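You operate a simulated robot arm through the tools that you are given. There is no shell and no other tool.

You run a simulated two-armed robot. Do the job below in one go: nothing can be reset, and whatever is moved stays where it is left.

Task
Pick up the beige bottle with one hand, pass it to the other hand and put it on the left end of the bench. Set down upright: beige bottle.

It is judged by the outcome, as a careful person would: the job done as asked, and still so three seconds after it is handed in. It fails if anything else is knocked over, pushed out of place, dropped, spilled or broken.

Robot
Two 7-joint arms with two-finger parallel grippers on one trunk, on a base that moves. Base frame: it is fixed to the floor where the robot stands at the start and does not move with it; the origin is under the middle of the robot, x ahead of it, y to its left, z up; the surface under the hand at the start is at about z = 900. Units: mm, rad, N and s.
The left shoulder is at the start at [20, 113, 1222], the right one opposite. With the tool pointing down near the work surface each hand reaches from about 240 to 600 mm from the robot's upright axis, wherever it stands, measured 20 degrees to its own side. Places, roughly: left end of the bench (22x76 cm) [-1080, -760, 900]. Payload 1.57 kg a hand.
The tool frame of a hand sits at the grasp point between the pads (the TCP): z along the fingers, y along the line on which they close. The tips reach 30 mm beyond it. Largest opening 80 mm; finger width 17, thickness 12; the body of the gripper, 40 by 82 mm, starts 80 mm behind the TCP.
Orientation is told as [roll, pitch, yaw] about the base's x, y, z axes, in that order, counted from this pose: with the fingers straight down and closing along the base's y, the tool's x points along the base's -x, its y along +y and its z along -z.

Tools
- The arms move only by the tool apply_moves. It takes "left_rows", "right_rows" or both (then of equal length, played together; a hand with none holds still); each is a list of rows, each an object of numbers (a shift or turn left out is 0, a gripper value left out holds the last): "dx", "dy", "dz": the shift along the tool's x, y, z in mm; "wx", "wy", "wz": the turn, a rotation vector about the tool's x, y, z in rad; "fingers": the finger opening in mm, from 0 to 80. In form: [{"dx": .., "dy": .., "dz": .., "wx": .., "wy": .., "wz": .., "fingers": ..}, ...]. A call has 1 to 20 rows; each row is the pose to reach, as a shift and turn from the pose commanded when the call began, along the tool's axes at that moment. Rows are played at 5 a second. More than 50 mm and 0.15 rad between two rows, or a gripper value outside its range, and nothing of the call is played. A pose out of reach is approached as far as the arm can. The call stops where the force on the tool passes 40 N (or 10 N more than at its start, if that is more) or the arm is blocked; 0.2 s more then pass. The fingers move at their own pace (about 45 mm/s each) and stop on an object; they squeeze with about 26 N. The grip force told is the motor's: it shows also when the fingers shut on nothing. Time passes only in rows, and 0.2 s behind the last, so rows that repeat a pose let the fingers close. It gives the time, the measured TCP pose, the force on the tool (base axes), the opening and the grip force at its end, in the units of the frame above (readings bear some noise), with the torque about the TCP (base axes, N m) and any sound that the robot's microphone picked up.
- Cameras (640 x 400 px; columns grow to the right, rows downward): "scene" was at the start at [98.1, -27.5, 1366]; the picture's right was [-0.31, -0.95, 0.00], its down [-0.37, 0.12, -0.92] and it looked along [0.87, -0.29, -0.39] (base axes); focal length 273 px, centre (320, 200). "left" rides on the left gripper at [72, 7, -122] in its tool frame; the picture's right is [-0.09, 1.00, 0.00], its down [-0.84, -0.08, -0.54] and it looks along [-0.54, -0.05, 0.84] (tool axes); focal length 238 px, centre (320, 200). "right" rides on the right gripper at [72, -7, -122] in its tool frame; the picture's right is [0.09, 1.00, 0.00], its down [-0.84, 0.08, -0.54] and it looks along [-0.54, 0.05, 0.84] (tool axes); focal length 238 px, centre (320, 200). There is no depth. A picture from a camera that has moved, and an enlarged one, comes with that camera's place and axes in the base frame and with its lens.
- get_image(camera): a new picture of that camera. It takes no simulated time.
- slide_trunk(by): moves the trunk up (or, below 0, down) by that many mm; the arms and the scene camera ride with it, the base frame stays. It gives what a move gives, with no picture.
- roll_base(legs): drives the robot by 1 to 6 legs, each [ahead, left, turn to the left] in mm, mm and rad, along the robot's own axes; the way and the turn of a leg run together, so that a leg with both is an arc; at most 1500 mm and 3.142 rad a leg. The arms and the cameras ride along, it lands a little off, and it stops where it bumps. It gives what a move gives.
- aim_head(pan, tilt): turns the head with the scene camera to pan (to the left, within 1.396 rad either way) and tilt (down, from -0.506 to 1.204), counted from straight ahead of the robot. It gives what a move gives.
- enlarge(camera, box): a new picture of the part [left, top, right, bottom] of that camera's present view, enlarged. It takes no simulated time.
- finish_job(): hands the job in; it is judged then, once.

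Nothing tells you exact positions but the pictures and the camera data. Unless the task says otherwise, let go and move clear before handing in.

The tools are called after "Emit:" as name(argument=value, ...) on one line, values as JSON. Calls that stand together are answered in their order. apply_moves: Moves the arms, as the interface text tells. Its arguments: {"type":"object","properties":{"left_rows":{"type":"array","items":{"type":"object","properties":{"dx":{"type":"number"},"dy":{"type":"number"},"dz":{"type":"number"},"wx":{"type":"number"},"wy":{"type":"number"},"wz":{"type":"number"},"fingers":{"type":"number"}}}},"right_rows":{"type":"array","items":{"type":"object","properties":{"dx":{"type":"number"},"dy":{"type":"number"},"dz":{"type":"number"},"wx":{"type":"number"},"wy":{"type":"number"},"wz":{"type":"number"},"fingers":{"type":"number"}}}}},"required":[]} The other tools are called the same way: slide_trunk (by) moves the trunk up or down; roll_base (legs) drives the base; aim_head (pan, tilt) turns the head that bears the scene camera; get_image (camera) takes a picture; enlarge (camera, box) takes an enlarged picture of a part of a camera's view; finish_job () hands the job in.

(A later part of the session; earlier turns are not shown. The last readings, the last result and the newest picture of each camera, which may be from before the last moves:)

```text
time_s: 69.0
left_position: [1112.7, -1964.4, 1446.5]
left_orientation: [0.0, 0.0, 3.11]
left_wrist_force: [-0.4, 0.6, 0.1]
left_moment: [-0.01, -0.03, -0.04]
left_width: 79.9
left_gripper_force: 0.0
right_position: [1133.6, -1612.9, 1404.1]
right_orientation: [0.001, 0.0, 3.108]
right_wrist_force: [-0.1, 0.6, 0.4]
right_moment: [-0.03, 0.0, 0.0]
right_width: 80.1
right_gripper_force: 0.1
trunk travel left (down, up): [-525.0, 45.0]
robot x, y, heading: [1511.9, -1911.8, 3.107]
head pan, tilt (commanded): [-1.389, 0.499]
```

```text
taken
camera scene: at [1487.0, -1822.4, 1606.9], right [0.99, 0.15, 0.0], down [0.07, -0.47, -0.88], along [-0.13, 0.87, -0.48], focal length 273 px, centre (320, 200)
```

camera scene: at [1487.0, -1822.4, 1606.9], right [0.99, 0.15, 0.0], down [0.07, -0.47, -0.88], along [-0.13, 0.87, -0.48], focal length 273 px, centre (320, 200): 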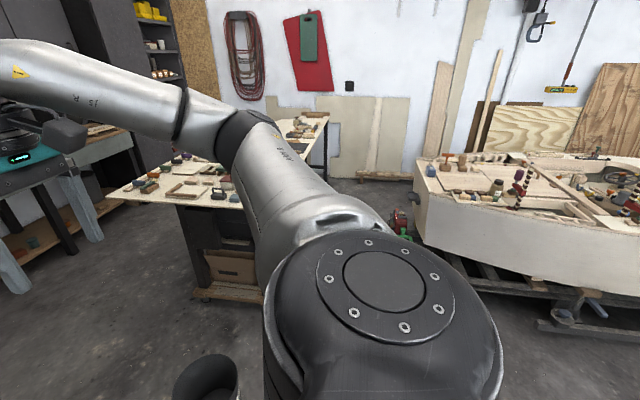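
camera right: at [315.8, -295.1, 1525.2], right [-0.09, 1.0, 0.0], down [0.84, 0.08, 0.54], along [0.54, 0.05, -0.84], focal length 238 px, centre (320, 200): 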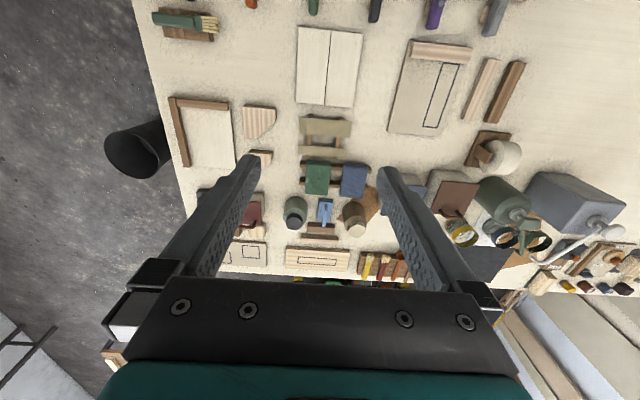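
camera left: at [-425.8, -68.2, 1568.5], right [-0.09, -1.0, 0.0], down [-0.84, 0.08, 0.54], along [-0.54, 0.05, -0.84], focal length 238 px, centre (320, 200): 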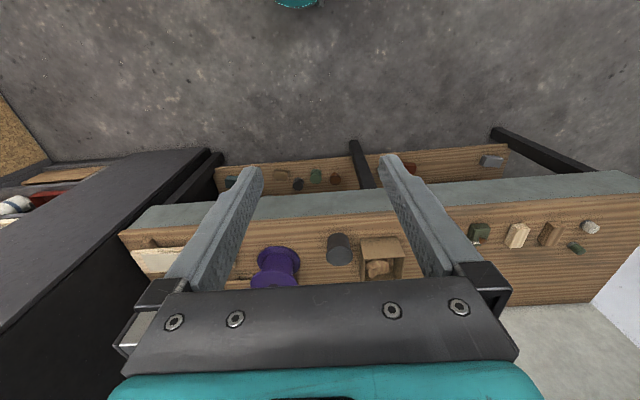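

Bucket confirmed near [906, −1234]; the boat is beyond x≈1880. I'll slide to the robot's right (+y) along x≈1510 to face the jar from the far side, fixing the heading on the way.

Emit:
roll_base(legs=[[0, -800, 0.034], [0, -800, 0]])

Emit:
aim_head(pan=0, tilt=0.8)

Emit:
get_image(camera="scene")

Emit:
get_image(camera="right")

```text
time_s: 77.0
left_position: [1126.0, -400.2, 1446.1]
left_orientation: [0.002, 0.0, -3.133]
left_wrist_force: [-0.1, 0.4, 0.2]
left_moment: [0.0, -0.01, 0.04]
left_width: 79.9
left_gripper_force: 0.1
right_position: [1132.1, -48.2, 1403.4]
right_orientation: [-0.001, 0.002, -3.136]
right_wrist_force: [0.0, 0.7, -0.7]
right_moment: [0.0, 0.0, 0.0]
right_width: 80.1
right_gripper_force: 0.0
trunk travel left (down, up): [-525.0, 45.0]
robot x, y, heading: [1523.1, -336.3, -3.132]
head pan, tilt (commanded): [-1.389, 0.499]
```

```text
time_s: 78.6
left_position: [1125.6, -400.3, 1445.8]
left_orientation: [-0.001, 0.001, -3.135]
left_wrist_force: [0.8, 0.0, -0.5]
left_moment: [-0.01, 0.03, 0.02]
left_width: 79.9
left_gripper_force: 0.0
right_position: [1132.5, -47.7, 1403.6]
right_orientation: [0.002, 0.001, -3.136]
right_wrist_force: [-0.3, 0.8, -0.6]
right_moment: [0.0, 0.0, -0.02]
right_width: 79.9
right_gripper_force: 0.0
trunk travel left (down, up): [-525.0, 45.0]
robot x, y, heading: [1523.7, -333.5, -3.138]
head pan, tilt (commanded): [0.0, 0.799]
```

```text
taken
camera scene: at [1431.1, -333.9, 1580.9], right [-0.01, 1.0, 0.0], down [0.72, 0.0, -0.7], along [-0.7, 0.0, -0.72], focal length 273 px, centre (320, 200)
```

scene: 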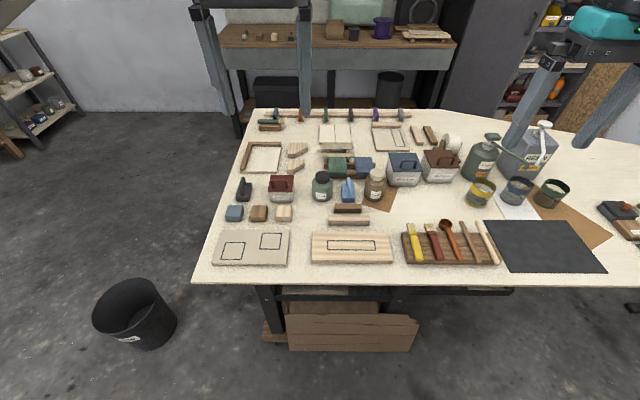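

```text
taken
camera right: at [1204.3, -40.2, 1525.2], right [0.1, -1.0, 0.0], down [-0.84, -0.08, 0.54], along [-0.54, -0.05, -0.84], focal length 238 px, centre (320, 200)
```

right: 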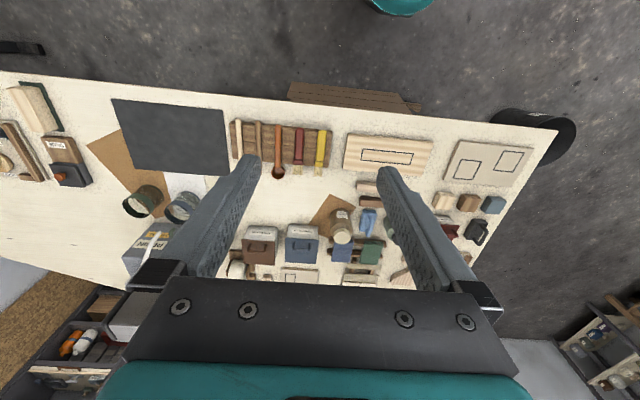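

From this side the jar (with a paper label) stands clear: green jar and blue block on one side, grey box on the other. I'll zoom in to confirm its identity and place.

Emit:
enlarge(camera="scene", box=[260, 130, 460, 255])

Emit:
enlarge(camera="right", box=[260, 160, 420, 260])

```text
3.20 times, centred on (360, 192) of scene
camera zoom: at [1431.1, -333.9, 1580.9], right [-0.01, 1.0, 0.0], down [0.72, 0.0, -0.7], along [-0.7, 0.0, -0.72], focal length 873 px, centre (192, 224)
```

zoom: 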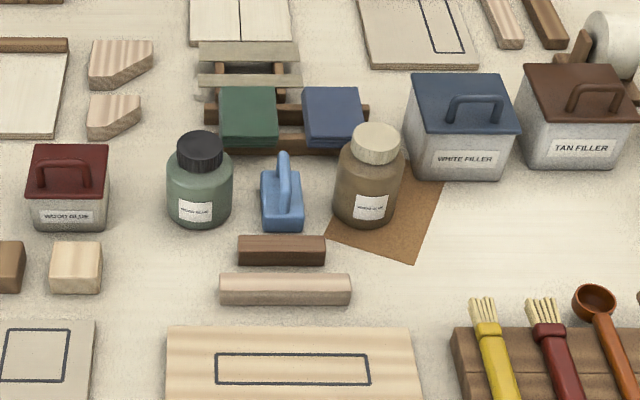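

```text
4.00 times, centred on (340, 210) of right
camera zoom: at [1204.3, -40.2, 1525.2], right [0.1, -1.0, 0.0], down [-0.84, -0.08, 0.54], along [-0.54, -0.05, -0.84], focal length 953 px, centre (240, 160)
```

zoom: 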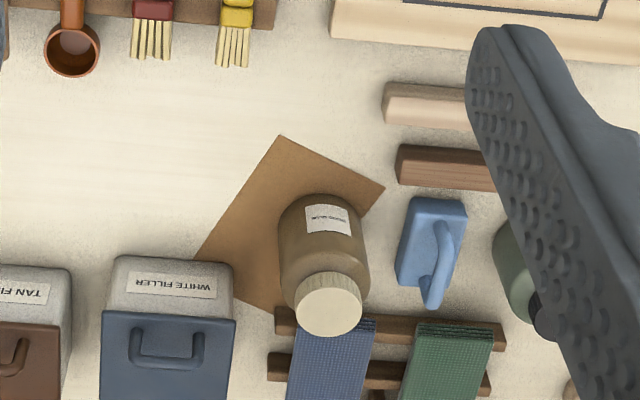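

The jar is confirmed: axis near [745, −148], cap top near z≈1007, body ~72 mm wide, cap ~49 mm wide. The plan is to take it by its cap from above with the right hand, then pass it to the left hand. I'll drive closer, staying clear of the plank under the table edge, and lower the trunk.

Emit:
roll_base(legs=[[250, 0, 0]])

Emit:
aim_head(pan=0, tilt=1.2)

Emit:
get_image(camera="scene")

Emit:
aim_head(pan=-0.3, tilt=0.8)

Emit:
get_image(camera="scene")

Emit:
get_image(camera="right")

```text
time_s: 80.4
left_position: [873.5, -404.0, 1447.4]
left_orientation: [-0.001, -0.001, -3.135]
left_wrist_force: [-0.4, -0.3, -0.2]
left_moment: [0.02, 0.0, -0.01]
left_width: 80.1
left_gripper_force: 0.0
right_position: [879.5, -50.2, 1403.8]
right_orientation: [-0.001, 0.0, -3.135]
right_wrist_force: [-0.3, 0.0, 1.0]
right_moment: [0.0, 0.01, -0.01]
right_width: 80.3
right_gripper_force: 0.1
trunk travel left (down, up): [-525.0, 45.0]
robot x, y, heading: [1270.7, -336.4, -3.135]
head pan, tilt (commanded): [0.0, 0.799]
```

```text
time_s: 81.3
left_position: [873.7, -403.2, 1446.5]
left_orientation: [0.001, -0.001, -3.132]
left_wrist_force: [0.5, 0.2, -0.1]
left_moment: [0.0, 0.0, 0.03]
left_width: 80.0
left_gripper_force: 0.1
right_position: [880.8, -50.6, 1404.6]
right_orientation: [0.0, 0.0, -3.135]
right_wrist_force: [0.8, 0.5, -0.2]
right_moment: [-0.01, 0.02, -0.02]
right_width: 80.0
right_gripper_force: 0.0
trunk travel left (down, up): [-525.0, 45.0]
robot x, y, heading: [1268.4, -333.4, -3.132]
head pan, tilt (commanded): [0.0, 1.201]
```

```text
taken
camera scene: at [1204.2, -335.8, 1553.3], right [-0.01, 1.0, 0.0], down [0.93, 0.01, -0.36], along [-0.36, 0.0, -0.93], focal length 273 px, centre (320, 200)
```

scene: 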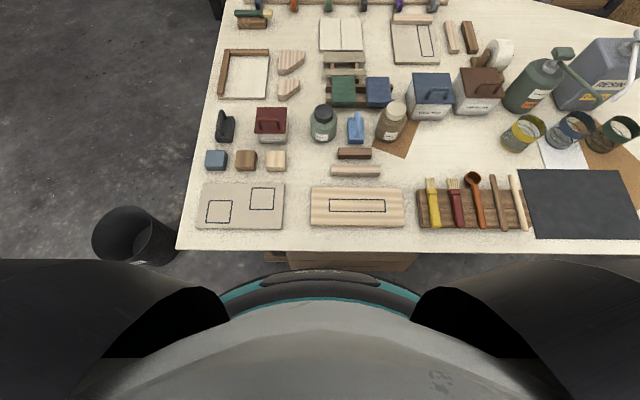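

```text
time_s: 82.2
left_position: [874.5, -403.4, 1446.4]
left_orientation: [0.001, 0.0, -3.133]
left_wrist_force: [0.3, 0.6, -0.9]
left_moment: [0.01, -0.03, 0.0]
left_width: 80.2
left_gripper_force: 0.1
right_position: [880.3, -51.2, 1403.3]
right_orientation: [0.002, 0.002, -3.134]
right_wrist_force: [-0.3, 0.1, 0.0]
right_moment: [0.01, -0.01, -0.02]
right_width: 79.7
right_gripper_force: 0.0
trunk travel left (down, up): [-525.0, 45.0]
robot x, y, heading: [1273.4, -340.4, -3.133]
head pan, tilt (commanded): [-0.3, 0.799]
```

```text
taken
camera scene: at [1182.6, -312.2, 1580.9], right [0.29, 0.96, 0.0], down [0.69, -0.21, -0.7], along [-0.67, 0.2, -0.72], focal length 273 px, centre (320, 200)
```

scene: 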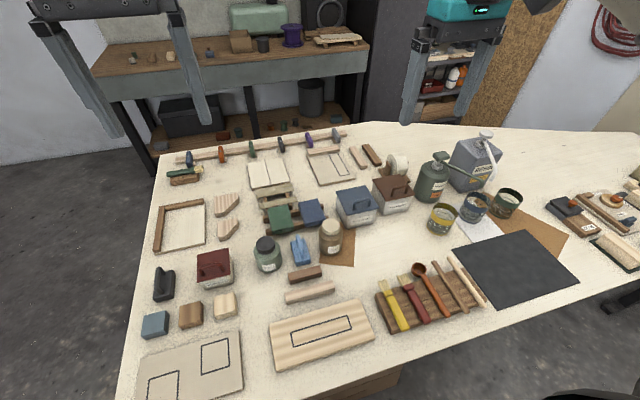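

```text
taken
camera right: at [951.9, -42.5, 1525.2], right [0.1, -1.0, 0.0], down [-0.84, -0.08, 0.54], along [-0.54, -0.05, -0.84], focal length 238 px, centre (320, 200)
```

right: 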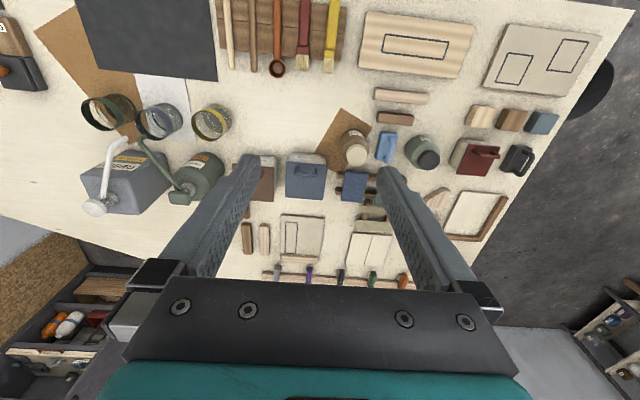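

The base stands clear of the plank. I'll lower the trunk to working height, then bring the right hand above the jar and re-measure with the wrist camera.

Emit:
slide_trunk(by=-230)

Emit:
apply_moves(right_rows=[{"dx": -35, "dy": 25, "fingers": 80}, {"dx": -70, "dy": 50}, {"dx": -100, "dy": 75}, {"dx": -120, "dy": 96}, {"dx": -120, "dy": 96}])

Emit:
get_image(camera="right")

Emit:
get_image(camera="scene")

```text
time_s: 84.6
left_position: [874.1, -403.4, 1217.1]
left_orientation: [0.001, 0.0, -3.134]
left_wrist_force: [0.2, -0.6, -0.1]
left_moment: [-0.02, 0.0, -0.02]
left_width: 80.0
left_gripper_force: 0.1
right_position: [879.7, -51.0, 1175.0]
right_orientation: [0.001, -0.001, -3.135]
right_wrist_force: [0.3, -0.2, -0.6]
right_moment: [0.01, -0.02, 0.0]
right_width: 80.2
right_gripper_force: 0.0
trunk travel left (down, up): [-295.0, 275.0]
robot x, y, heading: [1268.6, -333.4, -3.132]
head pan, tilt (commanded): [-0.3, 0.799]
```

```text
time_s: 85.8
left_position: [874.5, -403.0, 1216.5]
left_orientation: [0.001, 0.0, -3.134]
left_wrist_force: [-0.4, 1.2, 0.3]
left_moment: [-0.01, 0.0, 0.02]
left_width: 79.9
left_gripper_force: 0.0
right_position: [761.9, -146.1, 1176.4]
right_orientation: [0.002, -0.001, -3.136]
right_wrist_force: [-0.2, -0.5, -1.0]
right_moment: [0.0, 0.03, -0.01]
right_width: 80.0
right_gripper_force: 0.0
trunk travel left (down, up): [-295.0, 275.0]
robot x, y, heading: [1267.8, -337.7, -3.136]
head pan, tilt (commanded): [-0.3, 0.799]
```

```text
taken
camera right: at [834.2, -138.4, 1296.5], right [0.1, -1.0, 0.0], down [-0.84, -0.08, 0.54], along [-0.54, -0.05, -0.84], focal length 238 px, centre (320, 200)
```

right: 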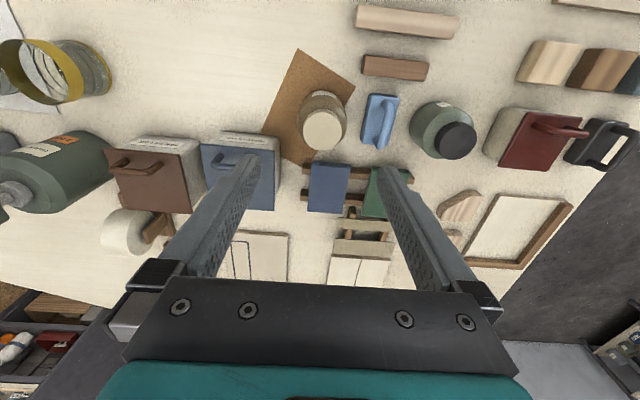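

```text
taken
camera scene: at [1182.7, -311.8, 1350.9], right [0.29, 0.96, 0.0], down [0.69, -0.21, -0.7], along [-0.67, 0.2, -0.72], focal length 273 px, centre (320, 200)
```

scene: 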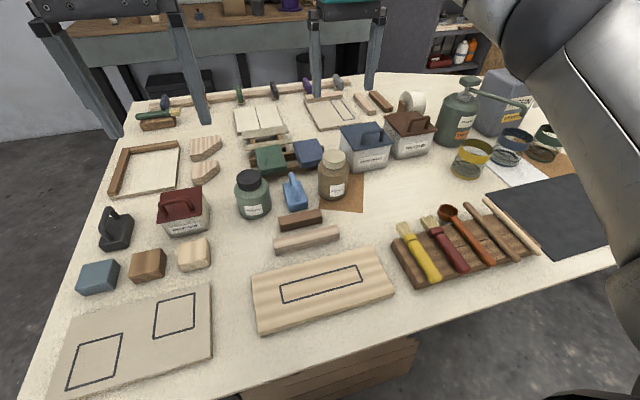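

The cap shows at about [748, −151]; I'll zoom in for a finer measure.

Emit:
enlarge(camera="right", box=[260, 75, 388, 155])

Emit:
enlarge(camera="scene", box=[270, 130, 398, 210])

```text
5.00 times, centred on (324, 115) of right
camera zoom: at [834.2, -138.4, 1296.5], right [0.1, -1.0, 0.0], down [-0.84, -0.08, 0.54], along [-0.54, -0.05, -0.84], focal length 1192 px, centre (300, 625)
```

zoom: 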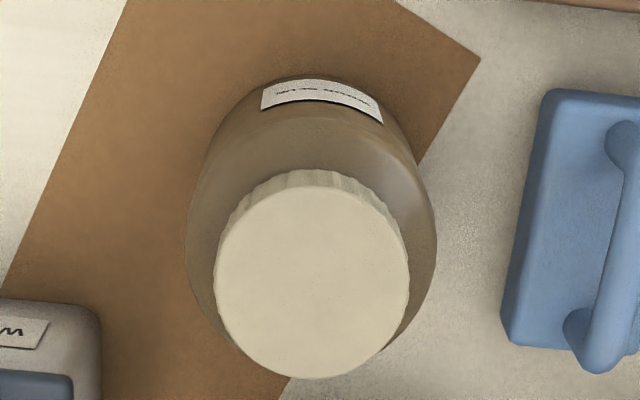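

```text
5.00 times, centred on (334, 170) of scene
camera zoom: at [1182.7, -311.8, 1350.9], right [0.29, 0.96, 0.0], down [0.69, -0.21, -0.7], along [-0.67, 0.2, -0.72], focal length 1364 px, centre (250, 350)
```

zoom: 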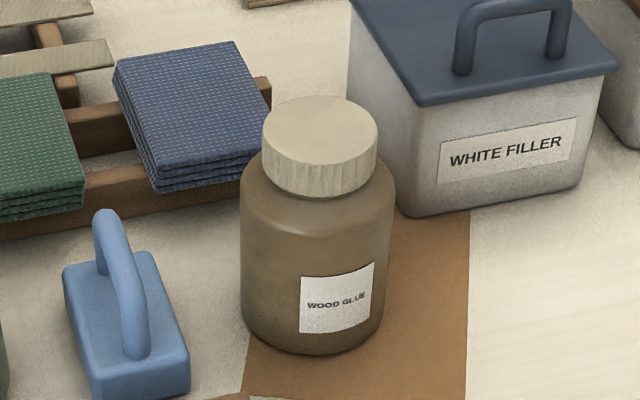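

Triangulated: cap top centre ≈[746, −149.5, 1003], cap ~49 mm wide and ~15 mm tall, body ~72 mm wide. I'll centre the right hand over it and come partway down to check.

Emit:
apply_moves(right_rows=[{"dx": -8, "dy": 1.5, "dz": 20}, {"dx": -15, "dy": 2.5, "dz": 50}, {"dx": -15, "dy": 2.5, "dz": 80}, {"dx": -15, "dy": 2.5, "dz": 110}, {"dx": -15, "dy": 2.5, "dz": 115}, {"dx": -15, "dy": 2.5, "dz": 115}])

Emit:
get_image(camera="right")

Emit:
enlarge(camera="scene", box=[240, 80, 440, 205])

```text
time_s: 87.2
left_position: [873.1, -402.1, 1215.4]
left_orientation: [0.0, -0.002, -3.135]
left_wrist_force: [-0.3, 0.3, -0.6]
left_moment: [-0.01, -0.03, -0.02]
left_width: 80.1
left_gripper_force: 0.1
right_position: [747.2, -148.3, 1057.9]
right_orientation: [-0.001, 0.001, -3.136]
right_wrist_force: [-0.7, 1.1, -0.1]
right_moment: [0.01, -0.01, 0.04]
right_width: 79.8
right_gripper_force: 0.0
trunk travel left (down, up): [-295.0, 275.0]
robot x, y, heading: [1271.7, -335.7, -3.135]
head pan, tilt (commanded): [-0.3, 0.799]
```

```text
taken
camera right: at [818.8, -141.6, 1179.5], right [0.1, -1.0, 0.0], down [-0.84, -0.08, 0.54], along [-0.54, -0.05, -0.84], focal length 238 px, centre (320, 200)
```

right: 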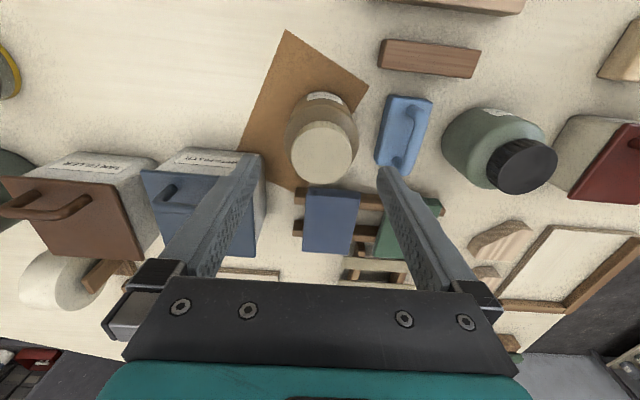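

```text
3.20 times, centred on (340, 142) of scene
camera zoom: at [1182.6, -312.0, 1350.9], right [0.29, 0.96, 0.0], down [0.69, -0.21, -0.7], along [-0.67, 0.2, -0.72], focal length 873 px, centre (256, 384)
```

zoom: 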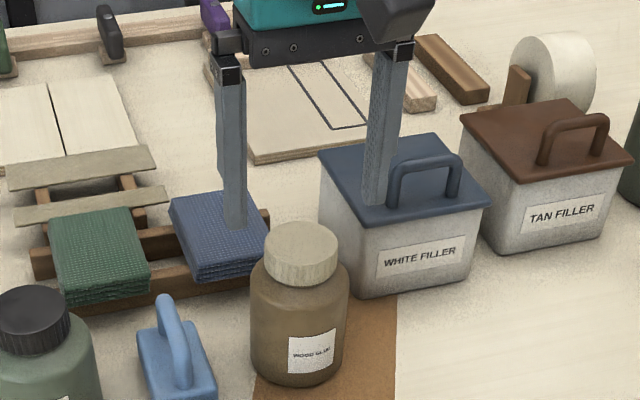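

The cap is centred between the fingers. I'll descend so the fingertips straddle the cap just above the shoulder, then close.

Emit:
apply_moves(right_rows=[{"dx": 1, "dz": 15}, {"dx": 1, "dz": 30}, {"dx": 1, "dz": 43}, {"dx": 1, "dz": 43}])

Emit:
get_image(camera="right")

Emit:
enlarge(camera="scene", box=[270, 110, 398, 190])

```text
time_s: 88.2
left_position: [874.9, -402.7, 1215.7]
left_orientation: [0.0, -0.001, -3.135]
left_wrist_force: [-0.5, -0.3, 0.2]
left_moment: [0.03, -0.02, 0.0]
left_width: 80.1
left_gripper_force: 0.0
right_position: [746.1, -150.4, 1016.3]
right_orientation: [0.001, 0.0, -3.134]
right_wrist_force: [0.2, 0.3, 0.0]
right_moment: [-0.02, 0.03, 0.0]
right_width: 79.8
right_gripper_force: 0.1
trunk travel left (down, up): [-295.0, 275.0]
robot x, y, heading: [1267.8, -333.8, -3.132]
head pan, tilt (commanded): [-0.3, 0.799]
```

```text
taken
camera right: at [819.0, -142.7, 1137.2], right [0.1, -1.0, 0.0], down [-0.84, -0.08, 0.54], along [-0.54, -0.05, -0.84], focal length 238 px, centre (320, 200)
```

right: 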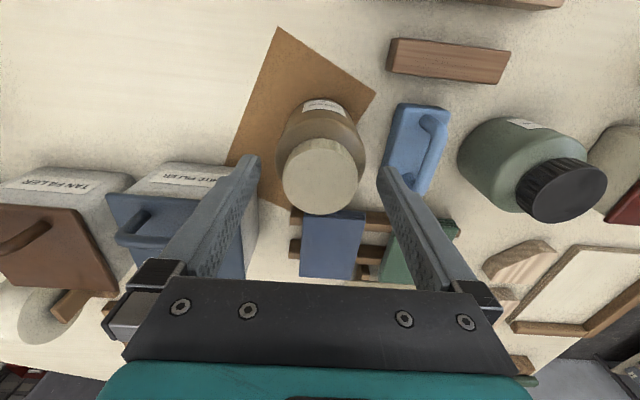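

```text
5.00 times, centred on (334, 150) of scene
camera zoom: at [1182.6, -312.1, 1350.9], right [0.29, 0.96, 0.0], down [0.69, -0.21, -0.7], along [-0.67, 0.2, -0.72], focal length 1364 px, centre (250, 450)
```

zoom: 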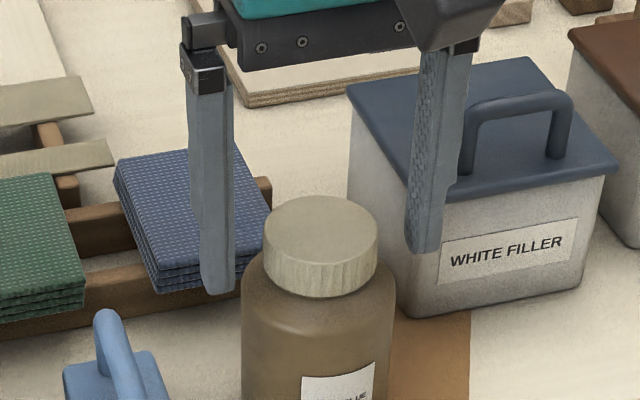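

Fingers straddle the cap well. I'll raise by 2 mm to keep off the shoulder and close.

Emit:
apply_moves(right_rows=[{"dz": -2, "fingers": 60}, {"dz": -2, "fingers": 40}, {"dz": -2, "fingers": 30}, {"dz": -2, "fingers": 30}, {"dz": -2, "fingers": 30}])

Emit:
get_image(camera="right")

Emit:
enlarge(camera="scene", box=[270, 110, 398, 190])

```text
time_s: 89.4
left_position: [875.1, -402.9, 1216.4]
left_orientation: [0.001, 0.0, -3.133]
left_wrist_force: [-0.1, 0.5, 0.1]
left_moment: [0.01, 0.0, 0.02]
left_width: 79.9
left_gripper_force: 0.0
right_position: [746.1, -150.7, 1017.1]
right_orientation: [-0.001, 0.0, -3.134]
right_wrist_force: [0.2, -1.1, 0.2]
right_moment: [-0.01, -0.03, -0.02]
right_width: 46.3
right_gripper_force: 26.5
trunk travel left (down, up): [-295.0, 275.0]
robot x, y, heading: [1272.2, -336.4, -3.137]
head pan, tilt (commanded): [-0.3, 0.799]
```

```text
taken
camera right: at [818.5, -142.9, 1139.0], right [0.1, -1.0, 0.0], down [-0.84, -0.08, 0.54], along [-0.54, -0.05, -0.84], focal length 238 px, centre (320, 200)
```

right: 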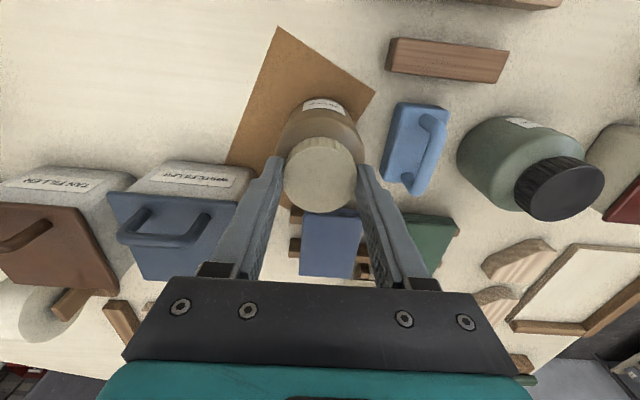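

```text
5.00 times, centred on (334, 150) of scene
camera zoom: at [1182.6, -312.1, 1350.9], right [0.29, 0.96, 0.0], down [0.69, -0.21, -0.7], along [-0.67, 0.2, -0.72], focal length 1364 px, centre (250, 450)
```

zoom: 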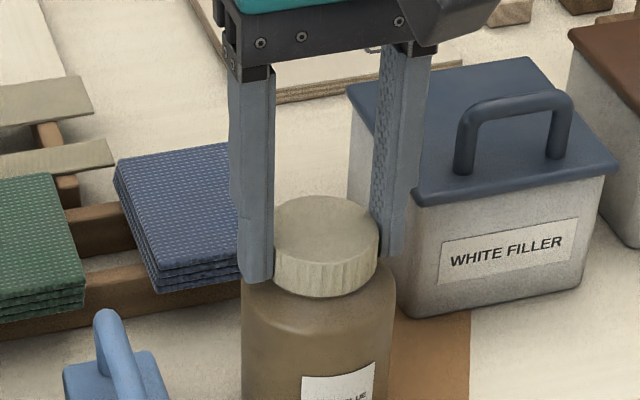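

The cap is gripped (46 mm, 26 N). I'll lift slowly and check that the jar comes along.

Emit:
apply_moves(right_rows=[{"dz": -8}, {"dz": -20}, {"dz": -35}, {"dz": -50}, {"dz": -50}])

Emit:
get_image(camera="scene")

Emit:
get_image(camera="right")

```text
time_s: 90.6
left_position: [874.4, -402.0, 1216.5]
left_orientation: [-0.001, 0.0, -3.136]
left_wrist_force: [0.2, 0.4, 0.4]
left_moment: [0.01, 0.0, -0.02]
left_width: 79.9
left_gripper_force: 0.0
right_position: [747.9, -150.4, 1067.9]
right_orientation: [-0.001, 0.0, -3.136]
right_wrist_force: [0.1, 0.7, -1.6]
right_moment: [-0.02, -0.01, 0.02]
right_width: 46.4
right_gripper_force: 25.7
trunk travel left (down, up): [-295.0, 275.0]
robot x, y, heading: [1272.5, -338.6, -3.136]
head pan, tilt (commanded): [-0.3, 0.799]
```

```text
taken
camera scene: at [1182.4, -311.9, 1350.9], right [0.29, 0.96, 0.0], down [0.69, -0.21, -0.7], along [-0.67, 0.2, -0.72], focal length 273 px, centre (320, 200)
```

scene: 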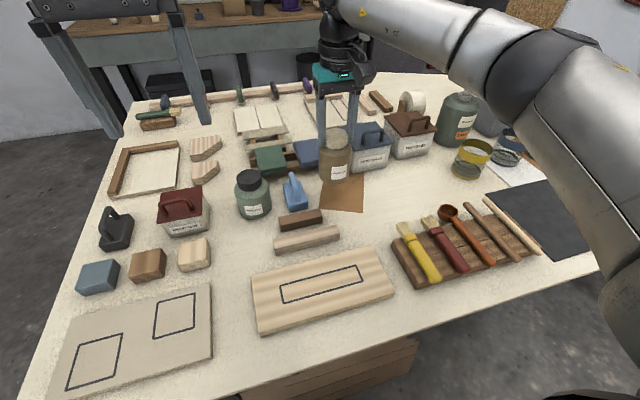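

```text
taken
camera right: at [819.0, -141.7, 1189.8], right [0.1, -1.0, 0.0], down [-0.84, -0.08, 0.54], along [-0.54, -0.05, -0.84], focal length 238 px, centre (320, 200)
```

right: 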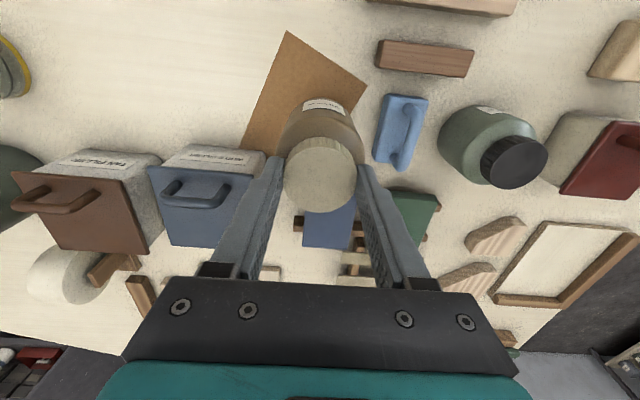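

The jar is lifted free (about 150 g), hanging straight. I'll raise it and bring it to a handover spot in front of the robot at about [740, −270], well above everything.

Emit:
apply_moves(right_rows=[{"dz": -40}, {"dz": -80}, {"dz": -115, "dy": 20}, {"dz": -140, "dy": 50, "dx": -5}, {"dz": -149, "dy": 85, "dx": -10}, {"dz": -149, "dy": 110, "dx": -12}, {"dz": -149, "dy": 120, "dx": -12}, {"dz": -149, "dy": 120, "dx": -12}])

Emit:
get_image(camera="scene")

Emit:
get_image(camera="right")

Emit:
get_image(camera="left")

```text
time_s: 92.4
left_position: [873.9, -403.2, 1217.0]
left_orientation: [0.001, 0.002, -3.133]
left_wrist_force: [0.1, 0.2, -0.1]
left_moment: [0.04, 0.0, -0.04]
left_width: 80.1
left_gripper_force: 0.1
right_position: [736.4, -270.3, 1217.3]
right_orientation: [0.001, 0.0, -3.135]
right_wrist_force: [-0.7, -0.5, -0.2]
right_moment: [-0.01, -0.02, 0.02]
right_width: 46.2
right_gripper_force: 26.0
trunk travel left (down, up): [-295.0, 275.0]
robot x, y, heading: [1269.9, -334.7, -3.134]
head pan, tilt (commanded): [-0.3, 0.799]
heard: snap
```

```text
taken
camera scene: at [1182.6, -312.0, 1350.9], right [0.29, 0.96, 0.0], down [0.69, -0.21, -0.7], along [-0.67, 0.2, -0.72], focal length 273 px, centre (320, 200)
```

scene: 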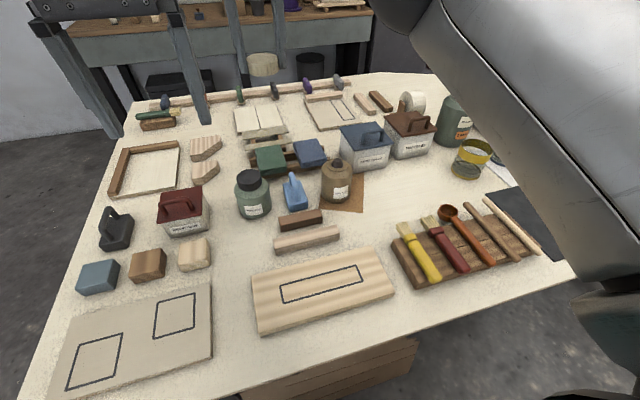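

```text
taken
camera right: at [808.7, -262.4, 1338.1], right [0.1, -1.0, 0.0], down [-0.84, -0.08, 0.54], along [-0.54, -0.05, -0.84], focal length 238 px, centre (320, 200)
```

right: 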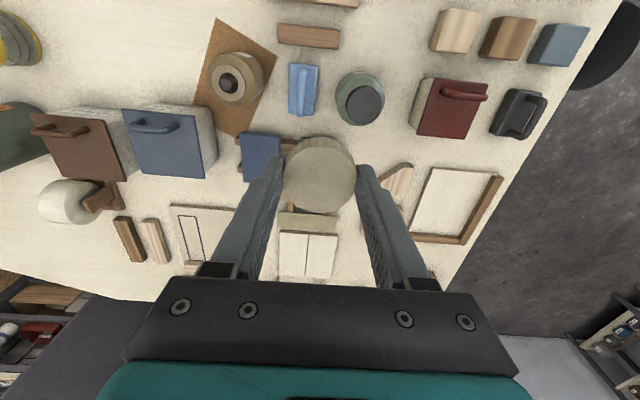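

```text
taken
camera left: at [945.7, -407.9, 1338.6], right [-0.08, -1.0, 0.0], down [-0.84, 0.07, 0.54], along [-0.54, 0.05, -0.84], focal length 238 px, centre (320, 200)
```

left: 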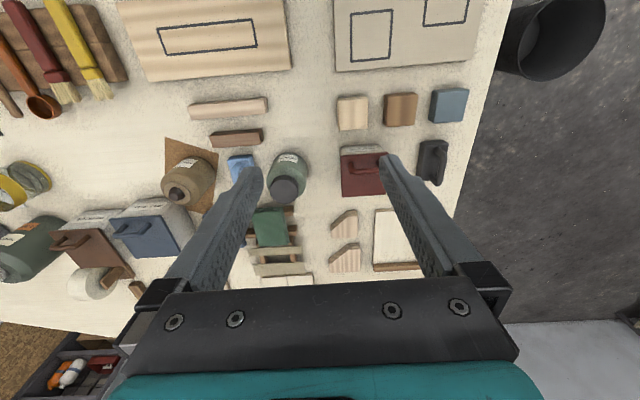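

The cap snapped off in the right hand, and the bottle is standing upright back on the table, open. I must stop and look closely at its state before going on; the cap will have to go back on and the bottle be held by its body.

Emit:
enlarge(camera="scene", box=[270, 130, 398, 210])

Emit:
enlarge(camera="right", box=[172, 30, 332, 130])

Emit:
enlarge(camera="scene", box=[200, 20, 328, 100])

Emit:
enlarge(camera="left", box=[140, 130, 240, 230])

```text
5.00 times, centred on (334, 170) of scene
camera zoom: at [1182.6, -312.0, 1350.9], right [0.29, 0.96, 0.0], down [0.69, -0.21, -0.7], along [-0.67, 0.2, -0.72], focal length 1364 px, centre (250, 350)
```

zoom: 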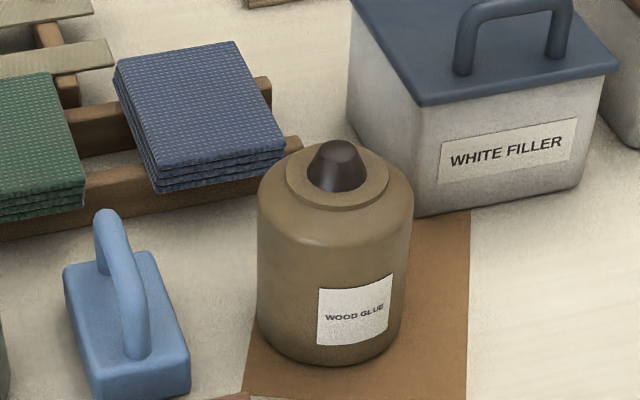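

```text
4.00 times, centred on (252, 80) of right
camera zoom: at [808.7, -262.4, 1338.1], right [0.1, -1.0, 0.0], down [-0.84, -0.08, 0.54], along [-0.54, -0.05, -0.84], focal length 953 px, centre (592, 680)
```

zoom: 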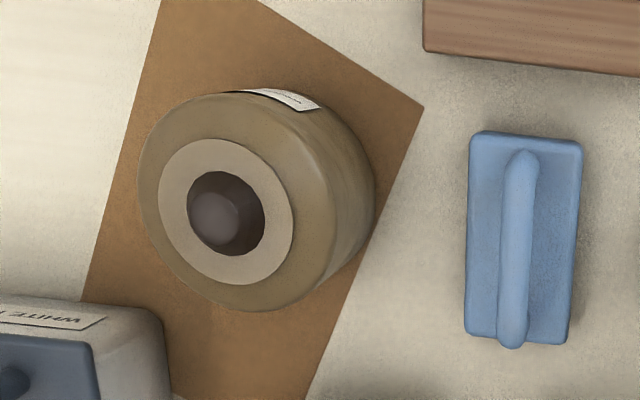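

```text
5.00 times, centred on (264, 60) of scene
camera zoom: at [1182.6, -312.0, 1350.9], right [0.29, 0.96, 0.0], down [0.69, -0.21, -0.7], along [-0.67, 0.2, -0.72], focal length 1364 px, centre (600, 900)
```

zoom: 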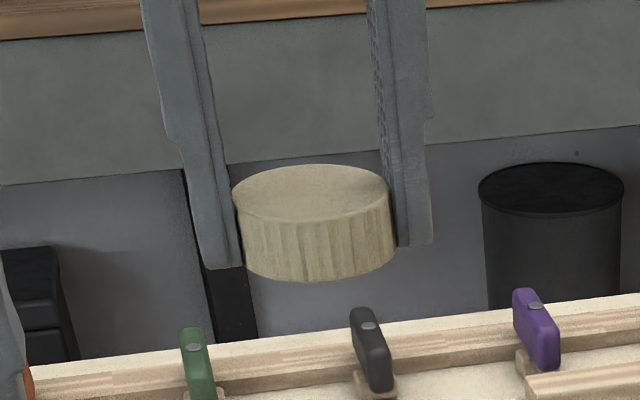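

```text
4.00 times, centred on (190, 180) of left
camera zoom: at [945.7, -407.9, 1338.6], right [-0.08, -1.0, 0.0], down [-0.84, 0.07, 0.54], along [-0.54, 0.05, -0.84], focal length 953 px, centre (840, 280)
```

zoom: 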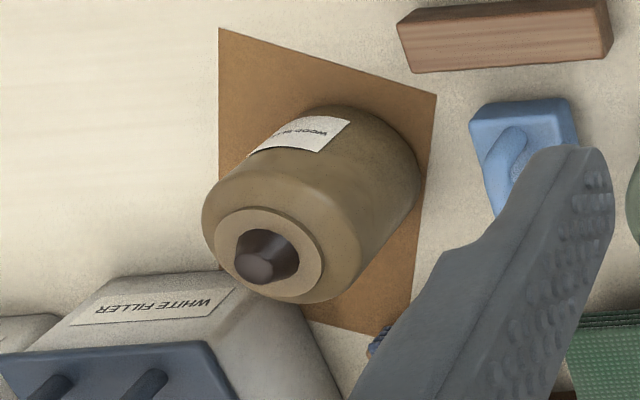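

The bottle stands upright at ≈[755, −144] with a dark conical nozzle showing; nothing has spilled or been knocked over. The cap sits squarely in the right fingers. I'll measure the cap in the hand, then set it back on over the nozzle and press it home.

Emit:
enlarge(camera="right", box=[256, 125, 384, 225])

Emit:
aim_head(pan=-0.35, tilt=0.65)

Emit:
enlarge(camera="scene", box=[240, 130, 440, 255])

```text
4.00 times, centred on (320, 175) of right
camera zoom: at [808.7, -262.4, 1338.1], right [0.1, -1.0, 0.0], down [-0.84, -0.08, 0.54], along [-0.54, -0.05, -0.84], focal length 953 px, centre (320, 300)
```

zoom: 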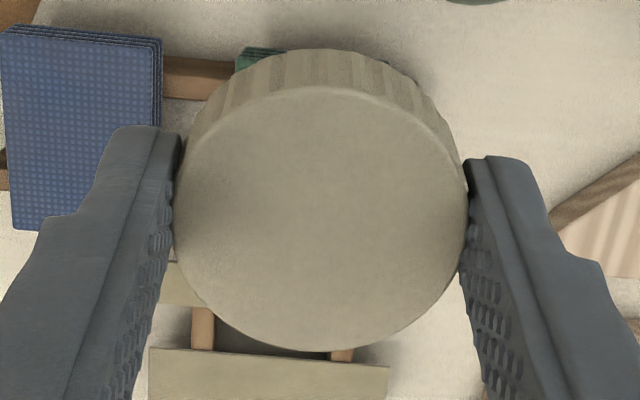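

```text
time_s: 93.1
left_position: [873.2, -402.8, 1217.1]
left_orientation: [-0.001, 0.0, -3.134]
left_wrist_force: [0.3, -0.2, -0.1]
left_moment: [0.01, 0.01, -0.04]
left_width: 80.0
left_gripper_force: 0.1
right_position: [737.5, -269.0, 1217.2]
right_orientation: [0.002, 0.0, -3.134]
right_wrist_force: [0.5, -0.1, 0.3]
right_moment: [-0.01, -0.04, -0.01]
right_width: 46.3
right_gripper_force: 25.8
trunk travel left (down, up): [-295.0, 275.0]
robot x, y, heading: [1268.7, -334.3, -3.135]
head pan, tilt (commanded): [-0.351, 0.649]
```

```text
3.20 times, centred on (340, 192) of scene
camera zoom: at [1178.1, -306.1, 1363.5], right [0.34, 0.94, 0.0], down [0.57, -0.2, -0.8], along [-0.75, 0.27, -0.6], focal length 873 px, centre (256, 224)
```

zoom: 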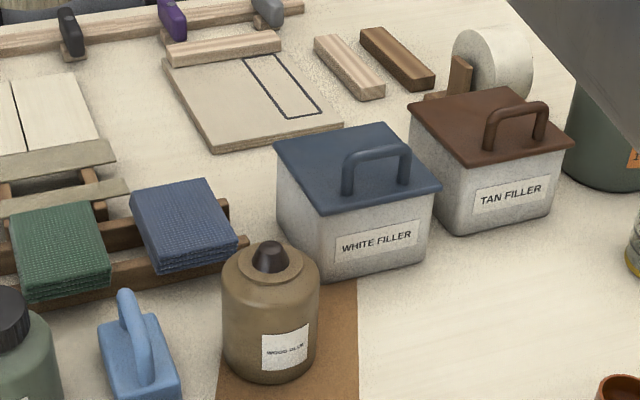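

The cap is centred in the fingers and the bottle axis is at about [754.5, −143.6]. I'll bring the cap above the nozzle and check the alignment before lowering.

Emit:
apply_moves(right_rows=[{"dx": 5, "dy": -35}, {"dx": 10, "dy": -75}, {"dx": 15, "dy": -110}, {"dx": 17.3, "dy": -126}, {"dx": 17.3, "dy": -126, "dz": 40}, {"dx": 17.3, "dy": -126, "dz": 80}, {"dx": 17.3, "dy": -126, "dz": 120}, {"dx": 17.3, "dy": -126, "dz": 150}, {"dx": 17.3, "dy": -126, "dz": 150}])

Emit:
enlarge(camera="scene", box=[260, 130, 388, 210])

Emit:
enlarge(camera="left", box=[120, 130, 248, 210])

Emit:
get_image(camera="right")

```text
time_s: 95.1
left_position: [873.7, -403.8, 1215.8]
left_orientation: [-0.001, -0.001, -3.134]
left_wrist_force: [-0.7, -0.6, -0.7]
left_moment: [-0.03, 0.0, -0.02]
left_width: 79.9
left_gripper_force: 0.0
right_position: [751.6, -141.2, 1064.5]
right_orientation: [0.001, 0.0, -3.135]
right_wrist_force: [0.3, -0.2, -0.3]
right_moment: [-0.03, 0.02, -0.01]
right_width: 46.3
right_gripper_force: 25.6
trunk travel left (down, up): [-295.0, 275.0]
robot x, y, heading: [1269.4, -334.8, -3.136]
head pan, tilt (commanded): [-0.351, 0.649]
```

```text
5.00 times, centred on (324, 170) of scene
camera zoom: at [1178.2, -306.2, 1363.6], right [0.34, 0.94, 0.0], down [0.57, -0.2, -0.8], along [-0.75, 0.27, -0.6], focal length 1364 px, centre (300, 350)
```

zoom: 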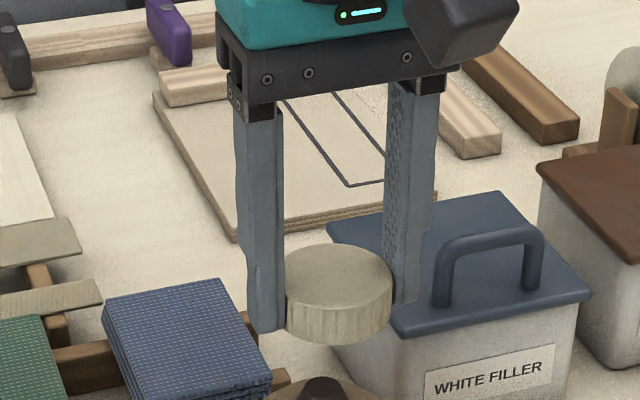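

```text
5.00 times, centred on (184, 170) of left
camera zoom: at [945.8, -408.1, 1338.6], right [-0.08, -1.0, 0.0], down [-0.84, 0.07, 0.54], along [-0.54, 0.05, -0.84], focal length 1192 px, centre (1000, 350)
```

zoom: 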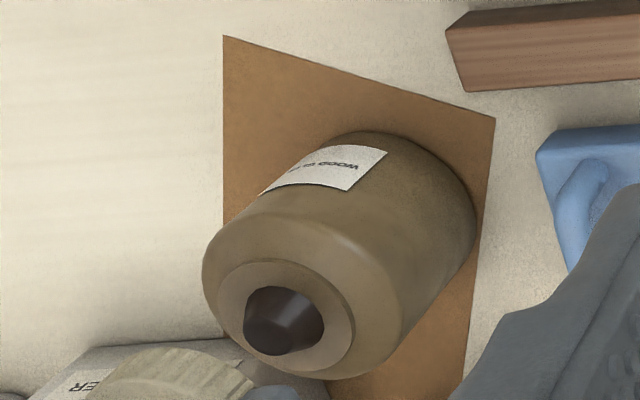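

```text
taken
camera right: at [823.8, -132.9, 1186.6], right [0.1, -1.0, 0.0], down [-0.84, -0.08, 0.54], along [-0.54, -0.05, -0.84], focal length 238 px, centre (320, 200)
```

right: 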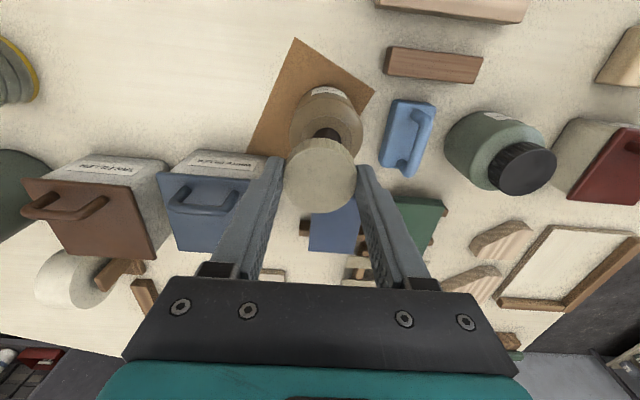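

The hand sits a few mm off my target. I'll zoom in on both views to find the remaining offset between cap and bottle axis.

Emit:
enlarge(camera="right", box=[262, 75, 390, 155])

Emit:
enlarge(camera="scene", box=[260, 170, 388, 250])

Emit:
enlarge(camera="left", box=[120, 160, 248, 240])

```text
5.00 times, centred on (326, 115) of right
camera zoom: at [823.8, -132.9, 1186.6], right [0.1, -1.0, 0.0], down [-0.84, -0.08, 0.54], along [-0.54, -0.05, -0.84], focal length 1192 px, centre (290, 625)
```

zoom: 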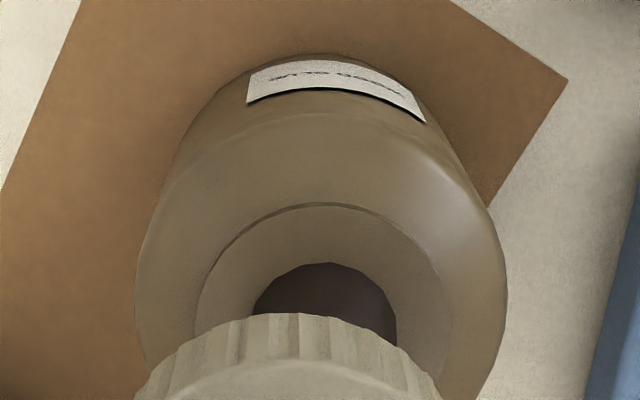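

```text
5.00 times, centred on (324, 210) of scene
camera zoom: at [1178.2, -306.2, 1363.6], right [0.34, 0.94, 0.0], down [0.57, -0.2, -0.8], along [-0.75, 0.27, -0.6], focal length 1364 px, centre (300, 150)
```

zoom: 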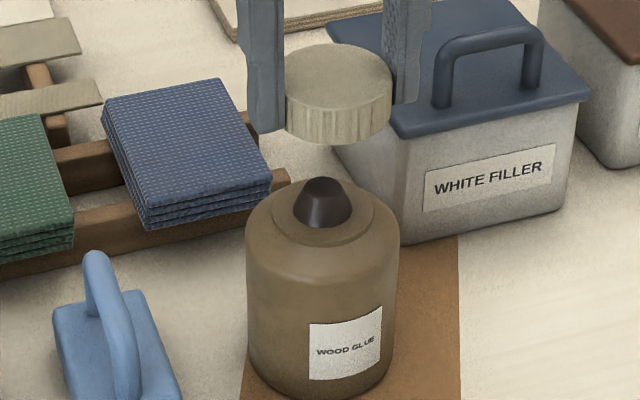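

```text
5.00 times, centred on (184, 200) of left
camera zoom: at [945.8, -408.1, 1338.6], right [-0.08, -1.0, 0.0], down [-0.84, 0.07, 0.54], along [-0.54, 0.05, -0.84], focal length 1192 px, centre (1000, 200)
```

zoom: 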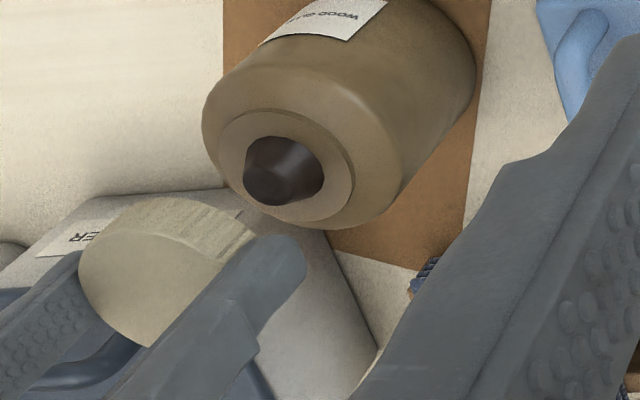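

The cap appears to need about +3.5 mm in x and −6 mm in y to sit over the bottle axis. I'll make that correction, lower a little and recheck.

Emit:
apply_moves(right_rows=[{"dx": 2, "dy": 3}, {"dx": 3.5, "dy": 6}, {"dx": 3.5, "dy": 6, "dz": 15}, {"dx": 3.5, "dy": 6, "dz": 22}, {"dx": 3.5, "dy": 6, "dz": 22}])

Emit:
enlarge(camera="right", box=[262, 85, 390, 165])

Emit:
enlarge(camera="scene", box=[260, 170, 388, 250])

Emit:
enlarge(camera="left", box=[120, 160, 248, 240])

```text
time_s: 96.3
left_position: [873.1, -402.7, 1214.9]
left_orientation: [-0.001, -0.001, -3.133]
left_wrist_force: [-1.1, -0.3, 0.2]
left_moment: [-0.02, -0.01, -0.04]
left_width: 80.0
left_gripper_force: 0.0
right_position: [755.2, -149.1, 1043.5]
right_orientation: [0.0, -0.001, -3.134]
right_wrist_force: [0.0, 0.5, -0.2]
right_moment: [0.04, 0.0, -0.03]
right_width: 46.3
right_gripper_force: 26.0
trunk travel left (down, up): [-295.0, 275.0]
robot x, y, heading: [1270.6, -335.0, -3.136]
head pan, tilt (commanded): [-0.351, 0.649]
```

```text
5.00 times, centred on (326, 125) of right
camera zoom: at [826.5, -140.8, 1165.0], right [0.1, -1.0, 0.0], down [-0.84, -0.08, 0.54], along [-0.54, -0.05, -0.84], focal length 1192 px, centre (290, 575)
```

zoom: 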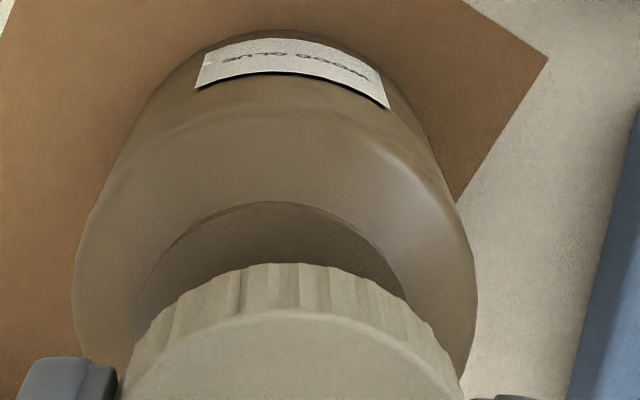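

```text
5.00 times, centred on (324, 210) of scene
camera zoom: at [1178.1, -306.1, 1363.5], right [0.34, 0.94, 0.0], down [0.57, -0.2, -0.8], along [-0.75, 0.27, -0.6], focal length 1364 px, centre (300, 150)
```

zoom: 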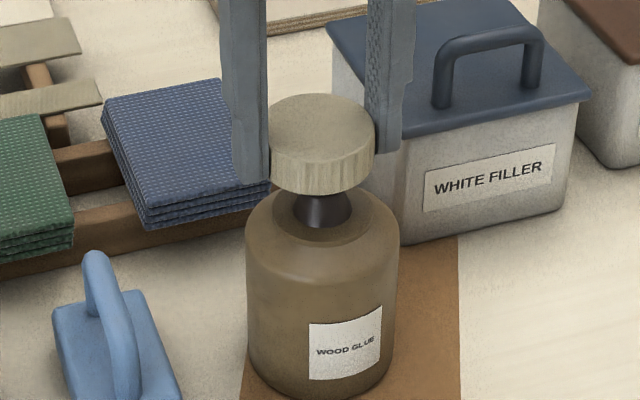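

```text
5.00 times, centred on (184, 200) of left
camera zoom: at [945.8, -408.0, 1338.6], right [-0.08, -1.0, 0.0], down [-0.84, 0.07, 0.54], along [-0.54, 0.05, -0.84], focal length 1192 px, centre (1000, 200)
```

zoom: 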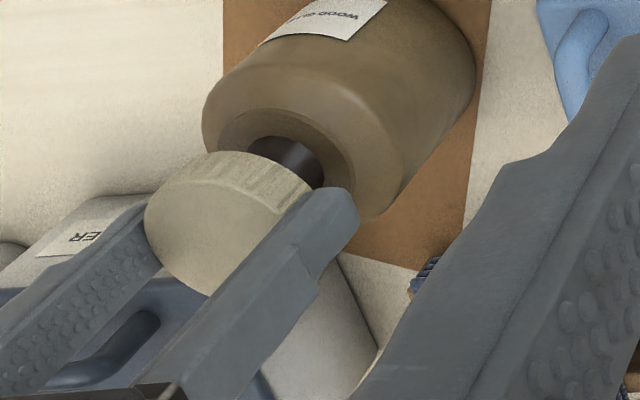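

Now the cap is nearly over the axis in both views, needing about +1 mm in x and +2 mm in y. I'll correct and lower gently, watching force.

Emit:
apply_moves(right_rows=[{"dx": 1, "dy": -2}, {"dx": 1, "dy": -2, "dz": 8}, {"dx": 1, "dy": -2, "dz": 14}, {"dx": 1, "dy": -2, "dz": 18}, {"dx": 1, "dy": -2, "dz": 18}])

Emit:
enlarge(camera="right", box=[262, 95, 390, 195])

Emit:
enlarge(camera="scene", box=[260, 170, 388, 250])

Emit:
enlarge(camera="left", box=[120, 140, 248, 220])

```text
time_s: 97.5
left_position: [875.3, -401.5, 1215.9]
left_orientation: [-0.001, 0.0, -3.132]
left_wrist_force: [-0.3, -0.1, -0.4]
left_moment: [-0.03, -0.01, -0.04]
left_width: 80.0
left_gripper_force: 0.0
right_position: [755.7, -146.8, 1026.1]
right_orientation: [0.002, 0.0, -3.135]
right_wrist_force: [0.1, 0.5, 0.0]
right_moment: [-0.01, 0.02, -0.04]
right_width: 46.5
right_gripper_force: 25.4
trunk travel left (down, up): [-295.0, 275.0]
robot x, y, heading: [1270.2, -335.4, -3.142]
head pan, tilt (commanded): [-0.351, 0.649]
```

```text
4.00 times, centred on (326, 145) of right
camera zoom: at [828.3, -138.4, 1148.0], right [0.1, -1.0, 0.0], down [-0.84, -0.08, 0.54], along [-0.54, -0.05, -0.84], focal length 953 px, centre (296, 420)
```

zoom: 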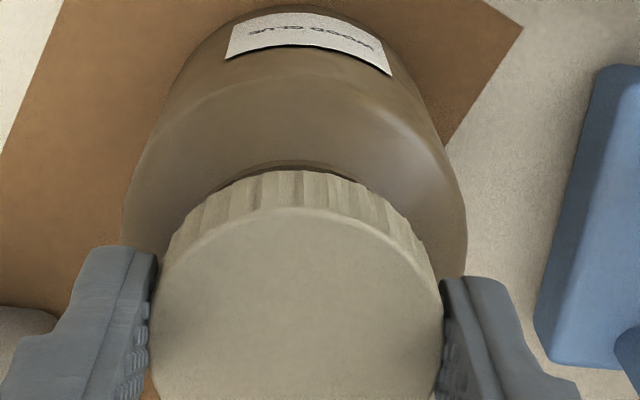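

```text
5.00 times, centred on (324, 210) of scene
camera zoom: at [1178.1, -306.1, 1363.5], right [0.34, 0.94, 0.0], down [0.57, -0.2, -0.8], along [-0.75, 0.27, -0.6], focal length 1364 px, centre (300, 150)
```

zoom: 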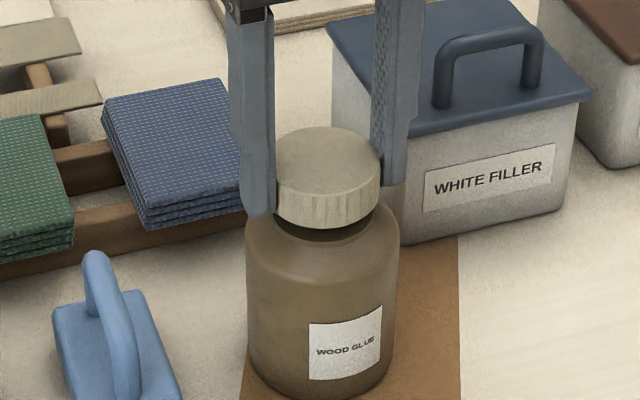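

```text
5.00 times, centred on (184, 180) of left
camera zoom: at [945.8, -408.0, 1338.6], right [-0.08, -1.0, 0.0], down [-0.84, 0.07, 0.54], along [-0.54, 0.05, -0.84], focal length 1192 px, centre (1000, 300)
```

zoom: 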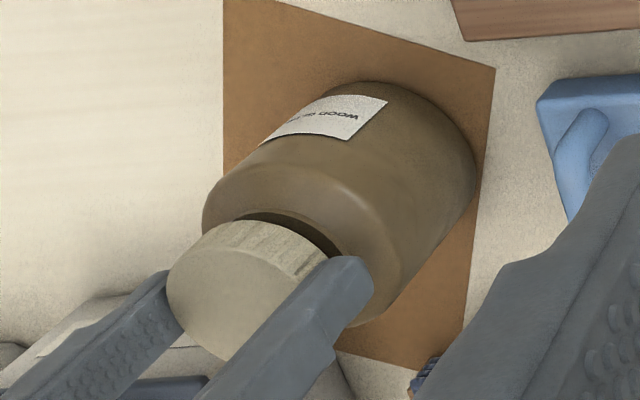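

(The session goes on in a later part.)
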